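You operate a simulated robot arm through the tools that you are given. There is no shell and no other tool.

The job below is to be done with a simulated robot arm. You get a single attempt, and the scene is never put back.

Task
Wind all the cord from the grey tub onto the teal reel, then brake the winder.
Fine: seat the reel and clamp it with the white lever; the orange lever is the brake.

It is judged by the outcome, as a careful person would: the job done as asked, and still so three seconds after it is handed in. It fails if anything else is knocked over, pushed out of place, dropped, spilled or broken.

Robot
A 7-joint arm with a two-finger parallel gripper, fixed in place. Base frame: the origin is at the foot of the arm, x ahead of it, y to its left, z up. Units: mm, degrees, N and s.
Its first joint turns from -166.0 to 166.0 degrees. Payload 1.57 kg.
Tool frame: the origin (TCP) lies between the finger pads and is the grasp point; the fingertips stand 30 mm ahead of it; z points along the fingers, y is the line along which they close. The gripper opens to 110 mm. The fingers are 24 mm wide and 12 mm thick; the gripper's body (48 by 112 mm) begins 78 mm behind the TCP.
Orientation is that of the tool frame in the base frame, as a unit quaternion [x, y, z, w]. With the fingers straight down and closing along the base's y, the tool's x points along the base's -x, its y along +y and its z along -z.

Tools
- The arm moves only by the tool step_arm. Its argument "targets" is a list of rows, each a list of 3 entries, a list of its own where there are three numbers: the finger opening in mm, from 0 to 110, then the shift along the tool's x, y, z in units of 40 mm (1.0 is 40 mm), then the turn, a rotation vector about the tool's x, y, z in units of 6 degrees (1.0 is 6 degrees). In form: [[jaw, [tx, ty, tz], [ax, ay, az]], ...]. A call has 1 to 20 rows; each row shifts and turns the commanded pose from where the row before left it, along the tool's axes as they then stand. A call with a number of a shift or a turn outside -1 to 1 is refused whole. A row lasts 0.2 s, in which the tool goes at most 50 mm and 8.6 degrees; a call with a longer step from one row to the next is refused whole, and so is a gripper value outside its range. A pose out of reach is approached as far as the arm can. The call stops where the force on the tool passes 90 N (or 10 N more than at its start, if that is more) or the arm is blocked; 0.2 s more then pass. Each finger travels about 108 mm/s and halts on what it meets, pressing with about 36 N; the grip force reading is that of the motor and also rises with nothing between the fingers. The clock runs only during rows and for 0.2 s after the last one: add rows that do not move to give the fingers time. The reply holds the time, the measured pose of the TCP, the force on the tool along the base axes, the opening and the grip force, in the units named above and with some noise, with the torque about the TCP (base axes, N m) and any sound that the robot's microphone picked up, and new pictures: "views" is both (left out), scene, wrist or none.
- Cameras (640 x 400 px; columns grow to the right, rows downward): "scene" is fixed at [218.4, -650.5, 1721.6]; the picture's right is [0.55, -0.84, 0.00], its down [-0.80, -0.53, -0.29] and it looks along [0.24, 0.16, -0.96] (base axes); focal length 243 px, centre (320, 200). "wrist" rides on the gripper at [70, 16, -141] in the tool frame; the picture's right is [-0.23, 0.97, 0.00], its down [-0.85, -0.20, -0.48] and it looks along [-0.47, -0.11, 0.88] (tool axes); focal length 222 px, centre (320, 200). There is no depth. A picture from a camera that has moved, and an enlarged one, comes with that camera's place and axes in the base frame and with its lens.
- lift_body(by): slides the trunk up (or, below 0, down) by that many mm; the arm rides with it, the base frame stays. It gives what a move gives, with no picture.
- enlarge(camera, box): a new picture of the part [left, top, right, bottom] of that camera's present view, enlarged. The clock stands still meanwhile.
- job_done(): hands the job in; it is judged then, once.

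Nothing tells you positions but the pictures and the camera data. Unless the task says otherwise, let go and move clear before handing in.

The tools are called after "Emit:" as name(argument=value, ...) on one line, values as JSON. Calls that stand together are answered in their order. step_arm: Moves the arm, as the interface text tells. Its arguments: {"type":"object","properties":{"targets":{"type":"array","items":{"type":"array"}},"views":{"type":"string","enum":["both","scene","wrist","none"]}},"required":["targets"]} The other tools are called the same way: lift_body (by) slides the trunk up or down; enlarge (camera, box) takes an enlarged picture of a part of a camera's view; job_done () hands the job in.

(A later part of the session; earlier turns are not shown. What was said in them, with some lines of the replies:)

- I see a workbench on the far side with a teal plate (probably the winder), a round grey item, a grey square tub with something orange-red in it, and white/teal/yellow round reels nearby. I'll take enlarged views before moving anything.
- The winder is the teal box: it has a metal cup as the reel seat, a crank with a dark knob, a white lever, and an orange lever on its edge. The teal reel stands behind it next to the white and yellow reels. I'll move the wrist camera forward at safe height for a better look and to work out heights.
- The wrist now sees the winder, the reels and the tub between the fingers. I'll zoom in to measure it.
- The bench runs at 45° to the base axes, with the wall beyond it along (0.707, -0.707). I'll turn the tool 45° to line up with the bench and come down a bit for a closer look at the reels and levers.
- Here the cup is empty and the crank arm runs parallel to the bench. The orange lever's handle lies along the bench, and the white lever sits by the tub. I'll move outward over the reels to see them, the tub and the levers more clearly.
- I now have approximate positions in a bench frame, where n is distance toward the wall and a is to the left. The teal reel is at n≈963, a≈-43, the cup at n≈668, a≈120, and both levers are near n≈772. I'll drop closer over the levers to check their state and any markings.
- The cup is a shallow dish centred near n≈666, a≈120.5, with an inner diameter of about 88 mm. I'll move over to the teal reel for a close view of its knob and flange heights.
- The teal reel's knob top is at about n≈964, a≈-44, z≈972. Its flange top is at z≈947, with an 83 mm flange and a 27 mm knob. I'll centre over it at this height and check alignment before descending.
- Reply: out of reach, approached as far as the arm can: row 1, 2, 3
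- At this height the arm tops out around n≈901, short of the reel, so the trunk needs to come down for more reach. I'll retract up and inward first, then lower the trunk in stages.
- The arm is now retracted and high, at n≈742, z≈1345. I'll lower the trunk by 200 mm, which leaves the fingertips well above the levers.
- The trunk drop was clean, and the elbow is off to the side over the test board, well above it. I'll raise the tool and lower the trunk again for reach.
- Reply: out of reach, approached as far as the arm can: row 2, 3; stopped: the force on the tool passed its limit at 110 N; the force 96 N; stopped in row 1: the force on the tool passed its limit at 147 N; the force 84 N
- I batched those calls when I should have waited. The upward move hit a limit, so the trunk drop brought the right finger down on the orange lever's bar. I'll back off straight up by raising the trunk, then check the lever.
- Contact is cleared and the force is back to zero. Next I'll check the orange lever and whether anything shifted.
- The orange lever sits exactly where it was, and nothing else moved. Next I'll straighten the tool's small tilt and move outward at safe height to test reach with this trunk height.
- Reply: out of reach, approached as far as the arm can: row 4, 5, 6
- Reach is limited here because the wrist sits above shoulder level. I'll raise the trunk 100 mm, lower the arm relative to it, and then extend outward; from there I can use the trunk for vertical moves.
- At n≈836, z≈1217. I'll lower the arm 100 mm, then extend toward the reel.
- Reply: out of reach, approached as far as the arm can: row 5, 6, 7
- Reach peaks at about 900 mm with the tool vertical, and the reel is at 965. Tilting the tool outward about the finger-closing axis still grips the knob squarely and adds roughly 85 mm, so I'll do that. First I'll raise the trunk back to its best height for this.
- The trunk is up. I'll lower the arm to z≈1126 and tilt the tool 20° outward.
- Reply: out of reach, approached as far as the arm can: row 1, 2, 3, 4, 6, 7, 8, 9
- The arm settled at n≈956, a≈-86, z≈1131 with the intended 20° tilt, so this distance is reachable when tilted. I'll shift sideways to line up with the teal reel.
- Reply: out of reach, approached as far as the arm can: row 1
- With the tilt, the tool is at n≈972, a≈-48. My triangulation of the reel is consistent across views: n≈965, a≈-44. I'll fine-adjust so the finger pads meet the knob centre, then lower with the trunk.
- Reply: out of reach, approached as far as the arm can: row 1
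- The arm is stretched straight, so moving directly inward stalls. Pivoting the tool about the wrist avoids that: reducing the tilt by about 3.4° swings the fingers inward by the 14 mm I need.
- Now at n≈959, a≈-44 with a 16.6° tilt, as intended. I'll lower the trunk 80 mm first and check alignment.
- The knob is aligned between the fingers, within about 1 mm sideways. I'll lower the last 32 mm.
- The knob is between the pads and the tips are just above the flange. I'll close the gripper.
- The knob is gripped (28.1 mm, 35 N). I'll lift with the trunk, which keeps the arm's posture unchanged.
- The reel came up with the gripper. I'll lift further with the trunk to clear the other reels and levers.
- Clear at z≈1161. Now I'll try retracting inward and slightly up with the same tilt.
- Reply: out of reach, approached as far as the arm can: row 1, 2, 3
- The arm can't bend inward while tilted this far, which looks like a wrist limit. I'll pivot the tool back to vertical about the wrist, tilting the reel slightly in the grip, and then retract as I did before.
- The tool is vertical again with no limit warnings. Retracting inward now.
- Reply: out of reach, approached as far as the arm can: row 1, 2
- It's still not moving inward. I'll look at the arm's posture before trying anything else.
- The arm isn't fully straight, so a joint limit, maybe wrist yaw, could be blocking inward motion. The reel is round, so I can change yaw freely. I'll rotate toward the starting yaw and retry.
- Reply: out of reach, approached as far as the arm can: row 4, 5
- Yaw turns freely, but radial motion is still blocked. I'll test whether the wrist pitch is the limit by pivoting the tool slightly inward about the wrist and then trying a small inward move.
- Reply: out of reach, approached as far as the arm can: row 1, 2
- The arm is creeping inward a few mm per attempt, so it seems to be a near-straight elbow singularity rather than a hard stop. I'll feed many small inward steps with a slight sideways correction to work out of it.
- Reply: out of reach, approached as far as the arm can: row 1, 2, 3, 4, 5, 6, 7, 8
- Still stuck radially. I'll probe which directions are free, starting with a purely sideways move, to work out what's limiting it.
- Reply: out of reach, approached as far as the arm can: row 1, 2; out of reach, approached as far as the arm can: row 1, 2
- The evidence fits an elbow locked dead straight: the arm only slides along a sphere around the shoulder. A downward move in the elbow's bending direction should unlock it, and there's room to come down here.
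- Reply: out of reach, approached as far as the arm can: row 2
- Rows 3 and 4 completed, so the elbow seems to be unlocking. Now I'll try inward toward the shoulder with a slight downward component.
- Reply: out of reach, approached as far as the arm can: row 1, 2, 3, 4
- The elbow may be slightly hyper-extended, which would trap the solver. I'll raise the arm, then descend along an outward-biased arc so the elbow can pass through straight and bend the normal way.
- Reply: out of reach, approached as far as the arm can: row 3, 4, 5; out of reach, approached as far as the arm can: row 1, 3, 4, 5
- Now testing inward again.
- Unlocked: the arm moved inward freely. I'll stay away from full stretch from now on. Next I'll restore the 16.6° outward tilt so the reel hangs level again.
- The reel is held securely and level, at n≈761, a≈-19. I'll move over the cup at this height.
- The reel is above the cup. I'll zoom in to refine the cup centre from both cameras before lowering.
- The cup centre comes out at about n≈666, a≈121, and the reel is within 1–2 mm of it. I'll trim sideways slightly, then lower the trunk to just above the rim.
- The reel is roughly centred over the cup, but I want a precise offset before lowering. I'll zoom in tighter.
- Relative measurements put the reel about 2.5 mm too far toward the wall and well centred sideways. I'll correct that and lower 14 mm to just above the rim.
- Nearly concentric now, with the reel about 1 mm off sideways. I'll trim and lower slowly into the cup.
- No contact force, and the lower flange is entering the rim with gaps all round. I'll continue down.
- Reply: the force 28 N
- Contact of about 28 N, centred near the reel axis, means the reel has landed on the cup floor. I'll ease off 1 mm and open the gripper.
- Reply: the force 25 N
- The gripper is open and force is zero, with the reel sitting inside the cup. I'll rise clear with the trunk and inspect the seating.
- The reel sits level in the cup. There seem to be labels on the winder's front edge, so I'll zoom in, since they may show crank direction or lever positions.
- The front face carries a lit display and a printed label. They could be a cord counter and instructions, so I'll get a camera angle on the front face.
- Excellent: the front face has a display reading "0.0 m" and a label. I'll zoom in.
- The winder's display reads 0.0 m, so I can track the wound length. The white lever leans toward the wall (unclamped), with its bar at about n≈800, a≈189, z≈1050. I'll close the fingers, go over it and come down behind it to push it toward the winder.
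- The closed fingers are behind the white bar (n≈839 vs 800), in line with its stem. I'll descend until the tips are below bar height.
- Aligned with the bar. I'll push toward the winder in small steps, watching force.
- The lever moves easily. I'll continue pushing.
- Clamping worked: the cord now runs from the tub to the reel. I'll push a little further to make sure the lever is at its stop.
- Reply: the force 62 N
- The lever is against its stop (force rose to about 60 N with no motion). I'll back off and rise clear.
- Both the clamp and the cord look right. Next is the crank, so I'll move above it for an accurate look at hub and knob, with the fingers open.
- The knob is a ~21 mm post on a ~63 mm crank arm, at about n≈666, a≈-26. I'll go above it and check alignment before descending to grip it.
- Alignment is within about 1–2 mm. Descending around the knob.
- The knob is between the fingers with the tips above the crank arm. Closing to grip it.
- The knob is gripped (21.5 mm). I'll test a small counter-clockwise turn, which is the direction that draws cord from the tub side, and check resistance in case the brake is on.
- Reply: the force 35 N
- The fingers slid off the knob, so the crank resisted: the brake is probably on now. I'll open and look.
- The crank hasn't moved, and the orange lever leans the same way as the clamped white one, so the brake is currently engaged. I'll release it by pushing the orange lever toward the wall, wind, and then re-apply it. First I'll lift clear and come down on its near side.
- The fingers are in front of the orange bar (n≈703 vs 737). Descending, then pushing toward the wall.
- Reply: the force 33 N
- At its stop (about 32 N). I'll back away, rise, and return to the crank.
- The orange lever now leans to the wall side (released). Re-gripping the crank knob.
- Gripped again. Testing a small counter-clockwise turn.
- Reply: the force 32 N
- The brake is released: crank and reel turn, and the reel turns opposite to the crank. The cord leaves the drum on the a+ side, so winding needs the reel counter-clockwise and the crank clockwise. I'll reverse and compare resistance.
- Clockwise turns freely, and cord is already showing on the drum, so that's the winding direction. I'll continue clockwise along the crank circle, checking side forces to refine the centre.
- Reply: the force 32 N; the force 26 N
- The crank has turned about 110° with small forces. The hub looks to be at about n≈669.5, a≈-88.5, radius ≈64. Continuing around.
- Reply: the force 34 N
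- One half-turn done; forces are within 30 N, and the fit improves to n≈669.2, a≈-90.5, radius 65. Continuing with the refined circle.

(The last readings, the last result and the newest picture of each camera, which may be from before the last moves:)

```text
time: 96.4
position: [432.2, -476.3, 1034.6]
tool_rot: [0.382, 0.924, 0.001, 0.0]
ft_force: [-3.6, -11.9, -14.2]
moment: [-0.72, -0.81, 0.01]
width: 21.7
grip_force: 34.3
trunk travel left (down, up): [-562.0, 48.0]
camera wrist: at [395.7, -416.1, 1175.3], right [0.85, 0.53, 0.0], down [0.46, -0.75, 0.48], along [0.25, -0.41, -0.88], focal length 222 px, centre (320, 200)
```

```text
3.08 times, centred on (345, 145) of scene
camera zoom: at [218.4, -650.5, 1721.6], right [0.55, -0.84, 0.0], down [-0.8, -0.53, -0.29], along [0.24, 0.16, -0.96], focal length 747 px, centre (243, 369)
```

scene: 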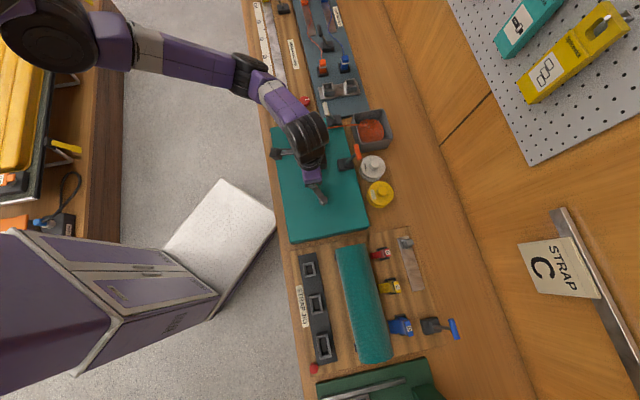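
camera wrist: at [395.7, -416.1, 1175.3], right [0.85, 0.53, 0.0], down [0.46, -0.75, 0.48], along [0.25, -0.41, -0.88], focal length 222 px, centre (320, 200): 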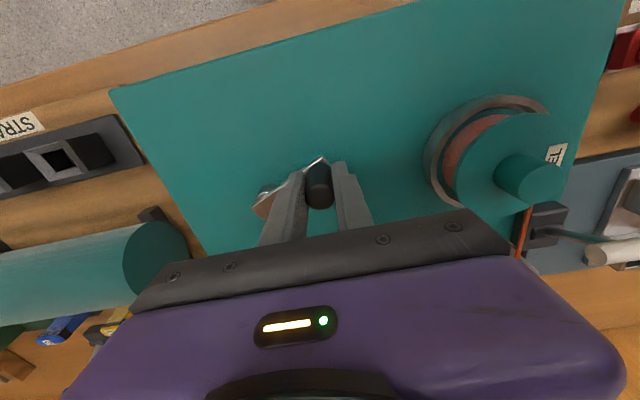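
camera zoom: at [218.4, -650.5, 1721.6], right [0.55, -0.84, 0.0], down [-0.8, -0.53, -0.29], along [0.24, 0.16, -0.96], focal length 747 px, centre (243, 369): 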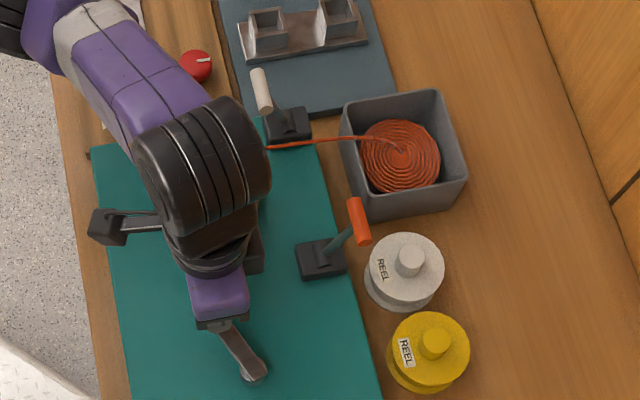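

Nearly one full turn completed and cord is building on the drum. I'll now wind in full revolutions.

Emit:
step_arm(targets=[[12, [-0.8468, 0.1115, -0.015], [0, 0, 0]], [12, [-0.7893, -0.327, 0], [0, 0, 0]], [12, [-0.52, -0.6775, 0], [0, 0, 0]], [12, [-0.1115, -0.8468, 0], [0, 0, 0]], [12, [0.327, -0.7893, 0], [0, 0, 0]], [12, [0.6775, -0.52, 0], [0, 0, 0]], [12, [0.8468, -0.1115, 0], [0, 0, 0]], [12, [0.7893, 0.327, 0], [0, 0, 0]], [12, [0.52, 0.6775, 0], [0, 0, 0]], [12, [0.1115, 0.8468, 0], [0, 0, 0]], [12, [-0.327, 0.7893, 0], [0, 0, 0]], [12, [-0.6775, 0.52, 0], [0, 0, 0]], [12, [0, 0, 0], [0, 0, 0]]], views="both")

Emit:
enlarge(camera="scene", box=[280, 80, 410, 210])

Emit:
enlarge(camera="wrist", box=[220, 60, 640, 310])

```text
time: 99.2
position: [435.5, -477.5, 1034.7]
tool_rot: [0.382, 0.924, -0.001, 0.001]
ft_force: [-1.3, -4.0, -7.9]
moment: [0.03, -0.92, 0.0]
width: 21.4
grip_force: 34.9
trunk travel left (down, up): [-562.0, 48.0]
camera wrist: at [396.8, -415.8, 1176.2], right [0.85, 0.53, 0.0], down [0.46, -0.74, 0.48], along [0.25, -0.41, -0.88], focal length 222 px, centre (320, 200)
```

scene: 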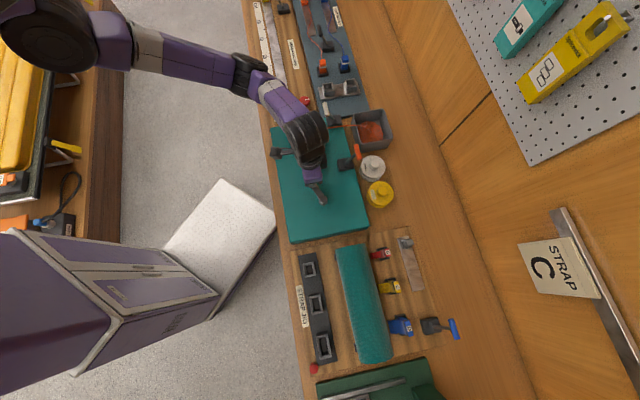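
wrist: 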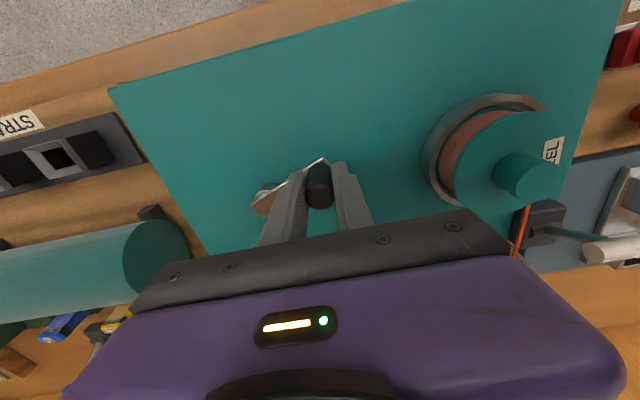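

```text
3.08 times, centred on (345, 145) of scene
camera zoom: at [218.4, -650.5, 1721.6], right [0.55, -0.84, 0.0], down [-0.8, -0.53, -0.29], along [0.24, 0.16, -0.96], focal length 747 px, centre (243, 369)
```

zoom: 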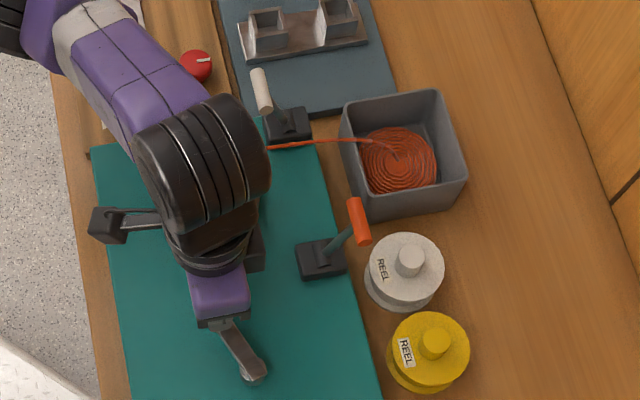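

```text
1.52 times, centred on (430, 185) of wrist
camera zoom: at [396.8, -415.8, 1176.2], right [0.85, 0.53, 0.0], down [0.46, -0.74, 0.48], along [0.25, -0.41, -0.88], focal length 338 px, centre (152, 223)
```

zoom: 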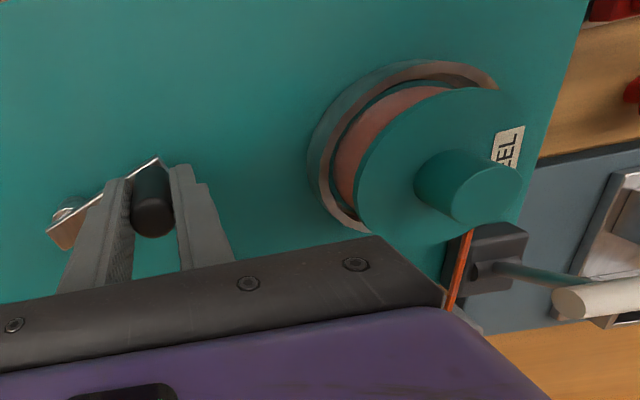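

A clean revolution with low forces, and the coil in the tub is shrinking. Continuing.

Emit:
step_arm(targets=[[12, [-0.8468, 0.1115, -0.01], [0, 0, 0]], [12, [-0.7893, -0.327, 0], [0, 0, 0]], [12, [-0.52, -0.6775, 0], [0, 0, 0]], [12, [-0.1115, -0.8468, 0], [0, 0, 0]], [12, [0.327, -0.7893, 0], [0, 0, 0]], [12, [0.6775, -0.52, 0], [0, 0, 0]], [12, [0.8468, -0.1115, 0], [0, 0, 0]], [12, [0.7893, 0.327, 0], [0, 0, 0]], [12, [0.52, 0.6775, 0], [0, 0, 0]], [12, [0.1115, 0.8468, 0], [0, 0, 0]], [12, [-0.327, 0.7893, 0], [0, 0, 0]], [12, [-0.6775, 0.52, 0], [0, 0, 0]], [12, [0, 0, 0], [0, 0, 0]]], views="scene")

Emit:
enlarge(camera="scene", box=[280, 80, 410, 210])

```text
time: 102.0
position: [432.1, -477.1, 1035.2]
tool_rot: [0.381, 0.925, -0.001, 0.001]
ft_force: [1.5, 3.9, 3.8]
moment: [0.03, -0.31, 0.0]
width: 21.4
grip_force: 35.0
trunk travel left (down, up): [-562.0, 48.0]
```

scene: 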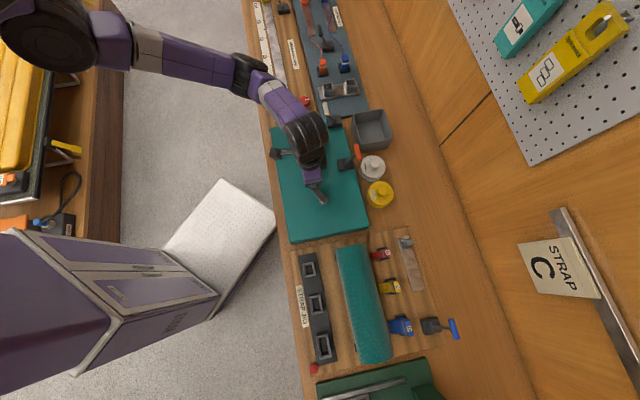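

```text
3.08 times, centred on (345, 145) of scene
camera zoom: at [218.4, -650.5, 1721.6], right [0.55, -0.84, 0.0], down [-0.8, -0.53, -0.29], along [0.24, 0.16, -0.96], focal length 747 px, centre (243, 369)
```

zoom: 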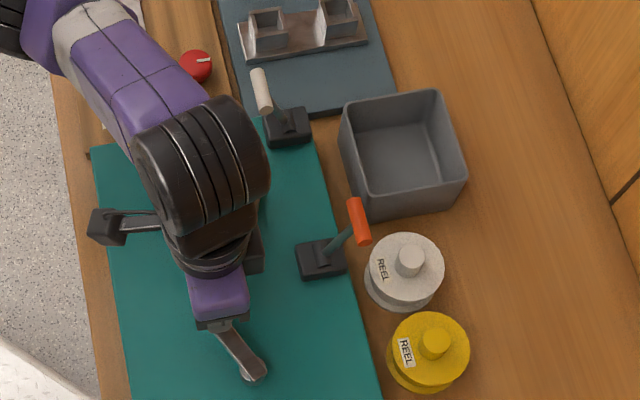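

The tub is empty: all cord has left it after about three turns. I'll check the reel before letting go of the crank.

Emit:
step_arm(targets=[[12, [0, 0, 0], [0, 0, 0]]], views="wrist")

Emit:
enlarge(camera="wrist", box=[380, 60, 640, 290])

```text
time: 102.4
position: [433.1, -476.5, 1035.7]
tool_rot: [0.382, 0.924, -0.001, 0.0]
ft_force: [2.5, 4.8, 12.4]
moment: [-0.1, -0.48, 0.01]
width: 21.5
grip_force: 35.1
trunk travel left (down, up): [-562.0, 48.0]
camera wrist: at [394.6, -416.4, 1177.2], right [0.85, 0.53, 0.0], down [0.46, -0.74, 0.48], along [0.25, -0.41, -0.88], focal length 222 px, centre (320, 200)
```

wrist: 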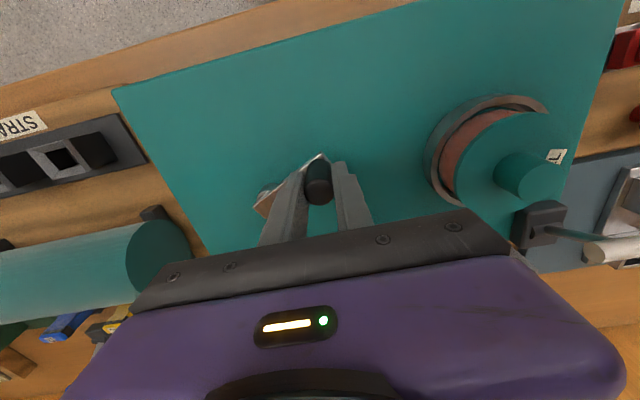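

```text
1.74 times, centred on (510, 175) of wrist
camera zoom: at [394.6, -416.4, 1177.2], right [0.85, 0.53, 0.0], down [0.46, -0.74, 0.48], along [0.25, -0.41, -0.88], focal length 386 px, centre (-10, 244)
```

zoom: 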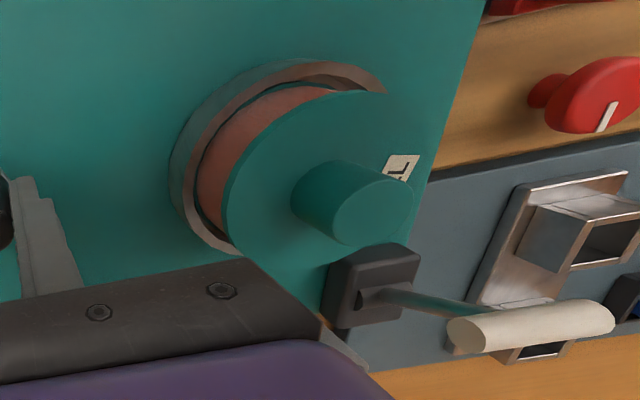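

All cord is on the teal reel. I'll release the crank, rise, and move to the wall side of the orange lever to re-apply the brake.

Emit:
step_arm(targets=[[30, [0, 0, 0], [0, 0, 0]], [50, [0, 0, 0], [0, 0, 0]], [56, [0, 0, 0], [0, 0, 0]], [56, [0, 0, -0.9], [0, 0, 0]], [56, [0, 0, -0.9], [0, 0, 0]], [40, [0, 0, -0.9], [0, 0, 0]], [20, [-0.97, 0.2, 0], [0, 0, 0]], [0, [-0.97, 0.2, 0], [0, 0, 0]], [0, [-0.97, 0.25, 0], [0, 0, 0]], [0, [-0.97, 0.3, 0], [0, 0, 0]], [0, [-0.97, 0.3, 0], [0, 0, 0]], [0, [0, 0, 0], [0, 0, 0]]], views="both")

Emit:
enlarge(camera="wrist", box=[220, 40, 440, 220])

Emit:
enlarge(camera="scene", box=[270, 80, 410, 220])

```text
time: 105.0
position: [605.1, -579.6, 1143.9]
tool_rot: [0.382, 0.924, 0.0, -0.001]
ft_force: [0.0, -0.1, -0.7]
moment: [-0.01, 0.03, 0.01]
width: 0.0
grip_force: 21.4
trunk travel left (down, up): [-562.0, 48.0]
camera wrist: at [567.0, -518.7, 1286.0], right [0.85, 0.53, 0.0], down [0.46, -0.74, 0.48], along [0.25, -0.41, -0.88], focal length 222 px, centre (320, 200)
```

scene: 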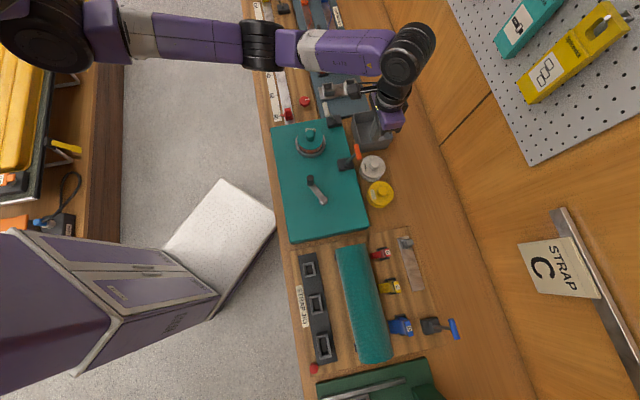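
wrist: 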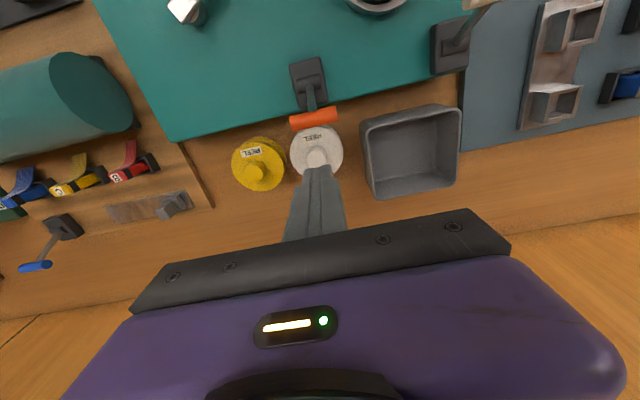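

```text
2.22 times, centred on (330, 130) of wrist
camera zoom: at [567.0, -518.7, 1286.0], right [0.85, 0.53, 0.0], down [0.46, -0.74, 0.48], along [0.25, -0.41, -0.88], focal length 494 px, centre (298, 356)
```

zoom: 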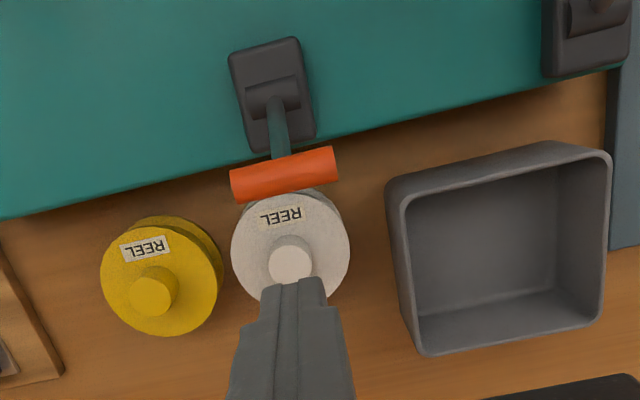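

```text
2.86 times, centred on (340, 150) of scene
camera zoom: at [218.4, -650.5, 1721.6], right [0.55, -0.84, 0.0], down [-0.8, -0.53, -0.29], along [0.24, 0.16, -0.96], focal length 694 px, centre (263, 343)
```

zoom: 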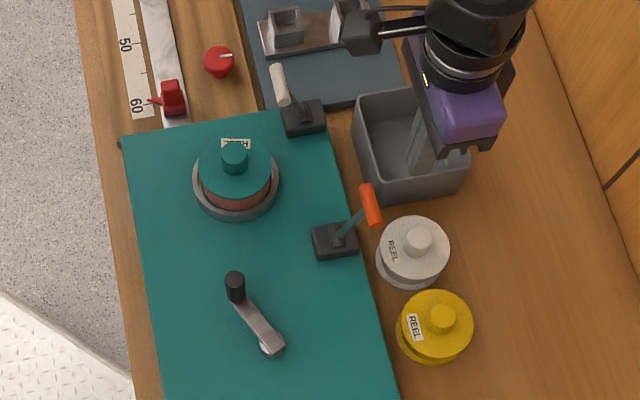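

The reel clearly carries the orange cord, and the crank stayed put. I'll descend behind the orange bar and push it back toward the winder.

Emit:
step_arm(targets=[[0, [0, 0.05, 0.7], [0, 0, 0]], [0, [0, 0, 0.7], [0, 0, 0]], [0, [0, 0, 0.7], [0, 0, 0]], [0, [0.25, 0, 0], [0, 0, 0]], [0, [0.25, 0, 0], [0, 0, 0]], [0, [0.2, 0, 0], [0, 0, 0]], [0, [0.2, 0, 0], [0, 0, 0]], [0, [0.2, 0, 0], [0, 0, 0]], [0, [0, 0, 0], [0, 0, 0]]], views="wrist")

```text
time: 107.0
position: [576.5, -545.8, 1061.2]
tool_rot: [0.382, 0.924, 0.0, -0.001]
ft_force: [-0.5, 0.2, 0.2]
moment: [-0.03, -0.01, 0.01]
width: 0.0
grip_force: 21.0
trunk travel left (down, up): [-562.0, 48.0]
camera wrist: at [537.6, -486.0, 1201.6], right [0.85, 0.53, 0.0], down [0.46, -0.75, 0.48], along [0.25, -0.41, -0.88], focal length 222 px, centre (320, 200)
```

wrist: 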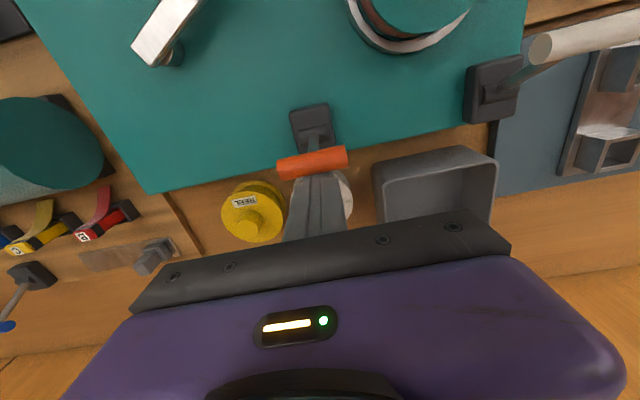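

Emit:
step_arm(targets=[[0, [0.2, 0, 0], [0, 0, 0]], [0, [0.2, 0, 0], [0, 0, 0]], [0, [0.2, 0, 0], [0, 0, 0]], [0, [0.2, 0, 0], [0, 0, 0]], [0, [0, 0, 0], [0, 0, 0]]], views="none")

```text
time: 108.2
position: [554.4, -522.9, 1060.4]
tool_rot: [0.383, 0.924, -0.001, 0.0]
ft_force: [5.3, -5.5, 1.8]
moment: [-0.18, -0.08, -0.04]
width: 0.0
grip_force: 21.6
trunk travel left (down, up): [-562.0, 48.0]
```

Near the stop. A final small push to seat it.

Emit:
step_arm(targets=[[0, [0.1, 0, 0], [0, 0, 0]], [0, [0.08, 0, 0], [0, 0, 0]], [0, [0, 0, 0], [0, 0, 0]]], views="none")

```text
time: 109.0
position: [553.8, -522.0, 1062.1]
tool_rot: [0.378, 0.926, -0.005, 0.007]
ft_force: [40.4, -43.0, 13.7]
moment: [-1.26, -1.05, 0.08]
width: 0.1
grip_force: 21.2
trunk travel left (down, up): [-562.0, 48.0]
```

The brake lever is hard against its stop (about 59 N). I'll back off, rise, and check the levers, reel and display.

Emit:
step_arm(targets=[[0, [-0.4, 0, 0], [0, 0, 0]], [0, [-0.5, 0, 0], [0, 0, 0]], [0, [0, 0, -0.9], [0, 0, 0]], [0, [0, 0, -0.9], [0, 0, 0]], [0, [0, 0, -0.9], [0, 0, 0]], [0, [0, 0, -0.5], [0, 0, 0]], [0, [0, 0, 0], [0, 0, 0]]], views="both")

Emit:
enlarge(camera="scene", box=[270, 80, 410, 220])

```text
time: 110.6
position: [575.0, -544.0, 1189.2]
tool_rot: [0.382, 0.924, 0.0, 0.0]
ft_force: [-0.6, -0.4, -0.5]
moment: [-0.01, -0.04, 0.01]
width: 0.0
grip_force: 21.2
trunk travel left (down, up): [-562.0, 48.0]
camera wrist: at [536.2, -483.5, 1329.6], right [0.85, 0.53, 0.0], down [0.46, -0.75, 0.48], along [0.25, -0.41, -0.88], focal length 222 px, centre (320, 200)
```

scene: 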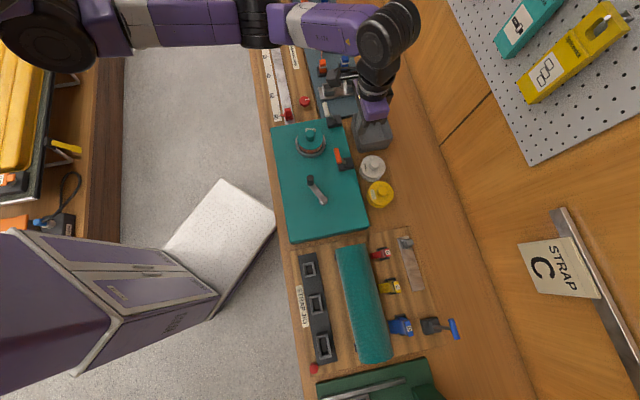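
wrist: 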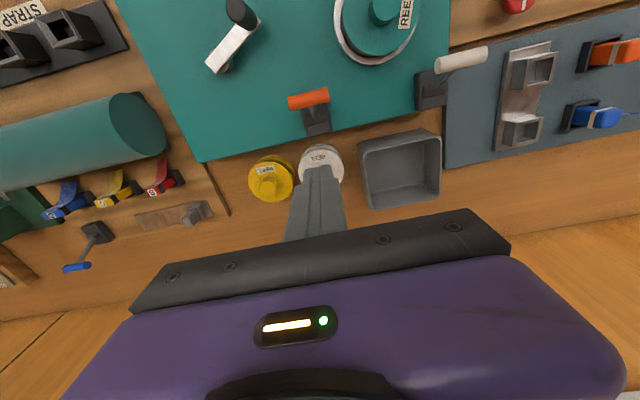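

```text
2.86 times, centred on (340, 150) of scene
camera zoom: at [218.4, -650.5, 1721.6], right [0.55, -0.84, 0.0], down [-0.8, -0.53, -0.29], along [0.24, 0.16, -0.96], focal length 694 px, centre (263, 343)
```

zoom: 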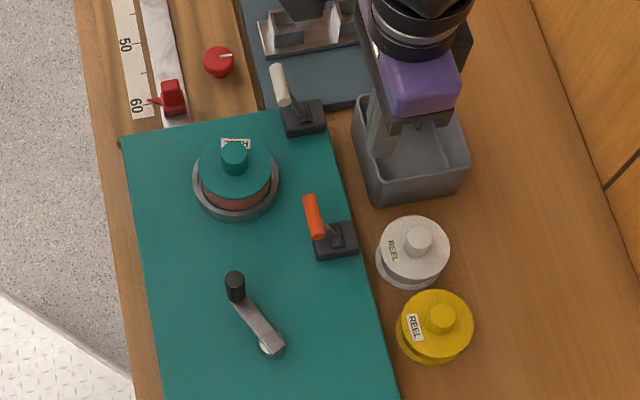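

Both levers are at their engaged positions, the tub is empty, and the cord is on the reel. As a final check I'll go read the length display.

Emit:
step_arm(targets=[[0, [1, 0, 0], [0, 0, 0]], [0, [1, 0, 0], [0, 0, 0]], [0, [1, 0, 0], [0, 0, 0]], [0, [1, 0, 0], [0, 0, 0]], [0, [1, 0, 0], [0, 0, 0]], [0, [1, 0, 0], [0, 0, 0]], [0, [0, 0, 0.9], [0, 0, 0]], [0, [0, 0, 0.9], [0, 0, 0]], [0, [0, 0, 0], [0, -1, 0]], [0, [0, 0, 0], [0, -1, 0]], [0, [0, 0, 0], [0, -1, 0]], [0, [0, 0, 0], [0, 0, 0]]], views="wrist")

Emit:
enlarge(camera="wrist", box=[180, 40, 480, 140])

```text
time: 113.2
position: [403.3, -372.9, 1115.7]
tool_rot: [0.377, 0.913, -0.061, 0.145]
ft_force: [-0.6, 0.3, -0.1]
moment: [0.0, 0.03, -0.01]
width: 0.2
grip_force: 20.9
trunk travel left (down, up): [-562.0, 48.0]
camera wrist: at [337.1, -283.9, 1227.8], right [0.84, 0.54, 0.07], down [0.33, -0.61, 0.72], along [0.43, -0.58, -0.69], focal length 222 px, centre (320, 200)
```

wrist: 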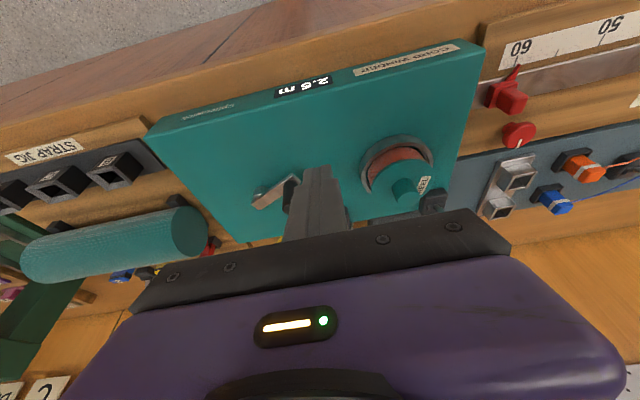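

```text
2.13 times, centred on (330, 90) of wrist
camera zoom: at [337.1, -283.9, 1227.8], right [0.84, 0.54, 0.07], down [0.33, -0.61, 0.72], along [0.43, -0.58, -0.69], focal length 474 px, centre (299, 435)
```

zoom: 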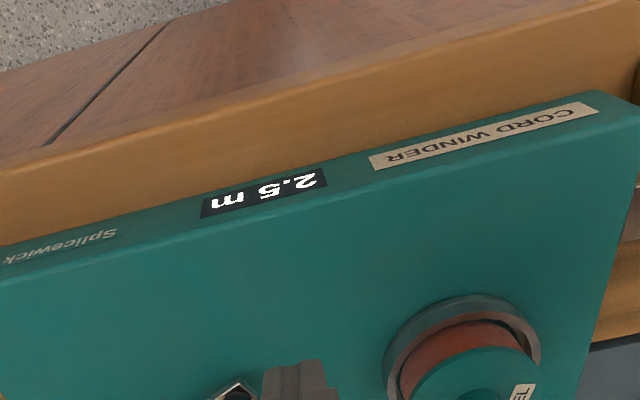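

The display reads 2.5 m, the tub is empty, the clamp is on and the brake lever is back where the crank was locked. I'll lift clear and take a last look.

Emit:
step_arm(targets=[[20, [0, 0, -0.8], [0, 1, 0]], [40, [0, 0, -0.8], [0, 1, 0]], [60, [0, 0, -0.8], [0, 1, 0]], [60, [0.3, 0, -0.5], [0, 0, 0]], [60, [0, 0, 0], [0, 0, 0]], [60, [0, 0, 0], [0, 0, 0]]], views="both")

Emit:
enlarge(camera="scene", box=[260, 70, 440, 250])

```text
time: 114.6
position: [383.9, -350.0, 1226.5]
tool_rot: [0.383, 0.924, -0.001, 0.0]
ft_force: [-0.2, -0.4, -0.5]
moment: [-0.01, -0.01, 0.01]
width: 59.8
grip_force: 0.1
trunk travel left (down, up): [-562.0, 48.0]
camera wrist: at [346.4, -290.3, 1369.7], right [0.85, 0.53, 0.0], down [0.46, -0.74, 0.48], along [0.25, -0.41, -0.88], focal length 222 px, centre (320, 200)
```

scene: 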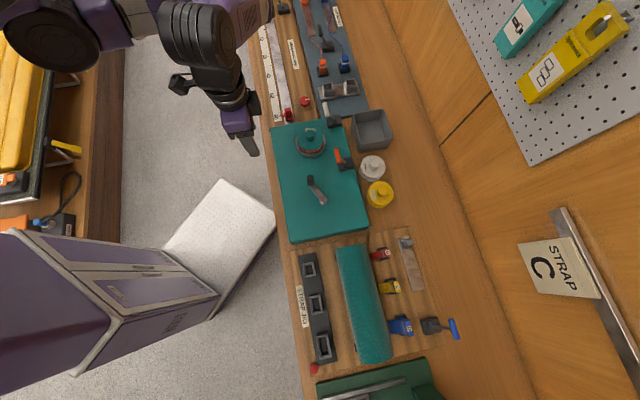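
wrist: 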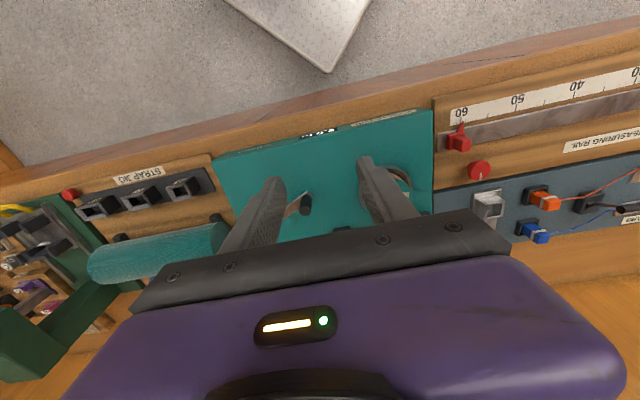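

```text
2.22 times, centred on (350, 160) of scene
camera zoom: at [218.4, -650.5, 1721.6], right [0.55, -0.84, 0.0], down [-0.8, -0.53, -0.29], along [0.24, 0.16, -0.96], focal length 540 px, centre (253, 289)
```

zoom: 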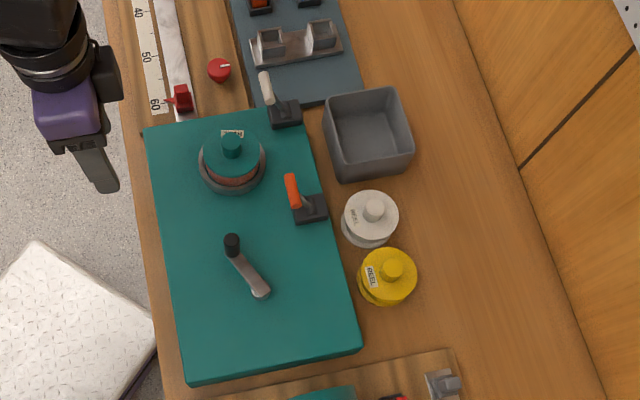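

The teal reel is seated and clamped with the cord on it, the tub is empty, and the brake is on. The white and yellow reels, the tub and the neighbouring stations haven't moved, and the arm is clear. Handing in.

Emit:
job_done()

```text
The job is handed in.
```

All the cord is now on the teal reel. The reel is seated in the winder's cup and clamped with the white lever, and the orange brake is on. The tub is empty and the winder's display reads 2.5 m.

- **Brake:** the crank would not turn at first, with the orange lever leaning toward the robot. I took that as the brake being on and pushed the lever the other way. After winding I pushed it back to its stop at the starting position. I did not try the crank again to confirm it is locked.
- **Contact with the orange lever:** early on, lowering the trunk brought a finger down on the orange lever's bar with roughly 100 N of force. I backed off straight away. The lever looked undisturbed in the pictures and worked normally afterwards.
- **Everything else:** the white and yellow reels, the tub and the neighbouring stations look unmoved in the final pictures. The gripper is open and clear of the bench.
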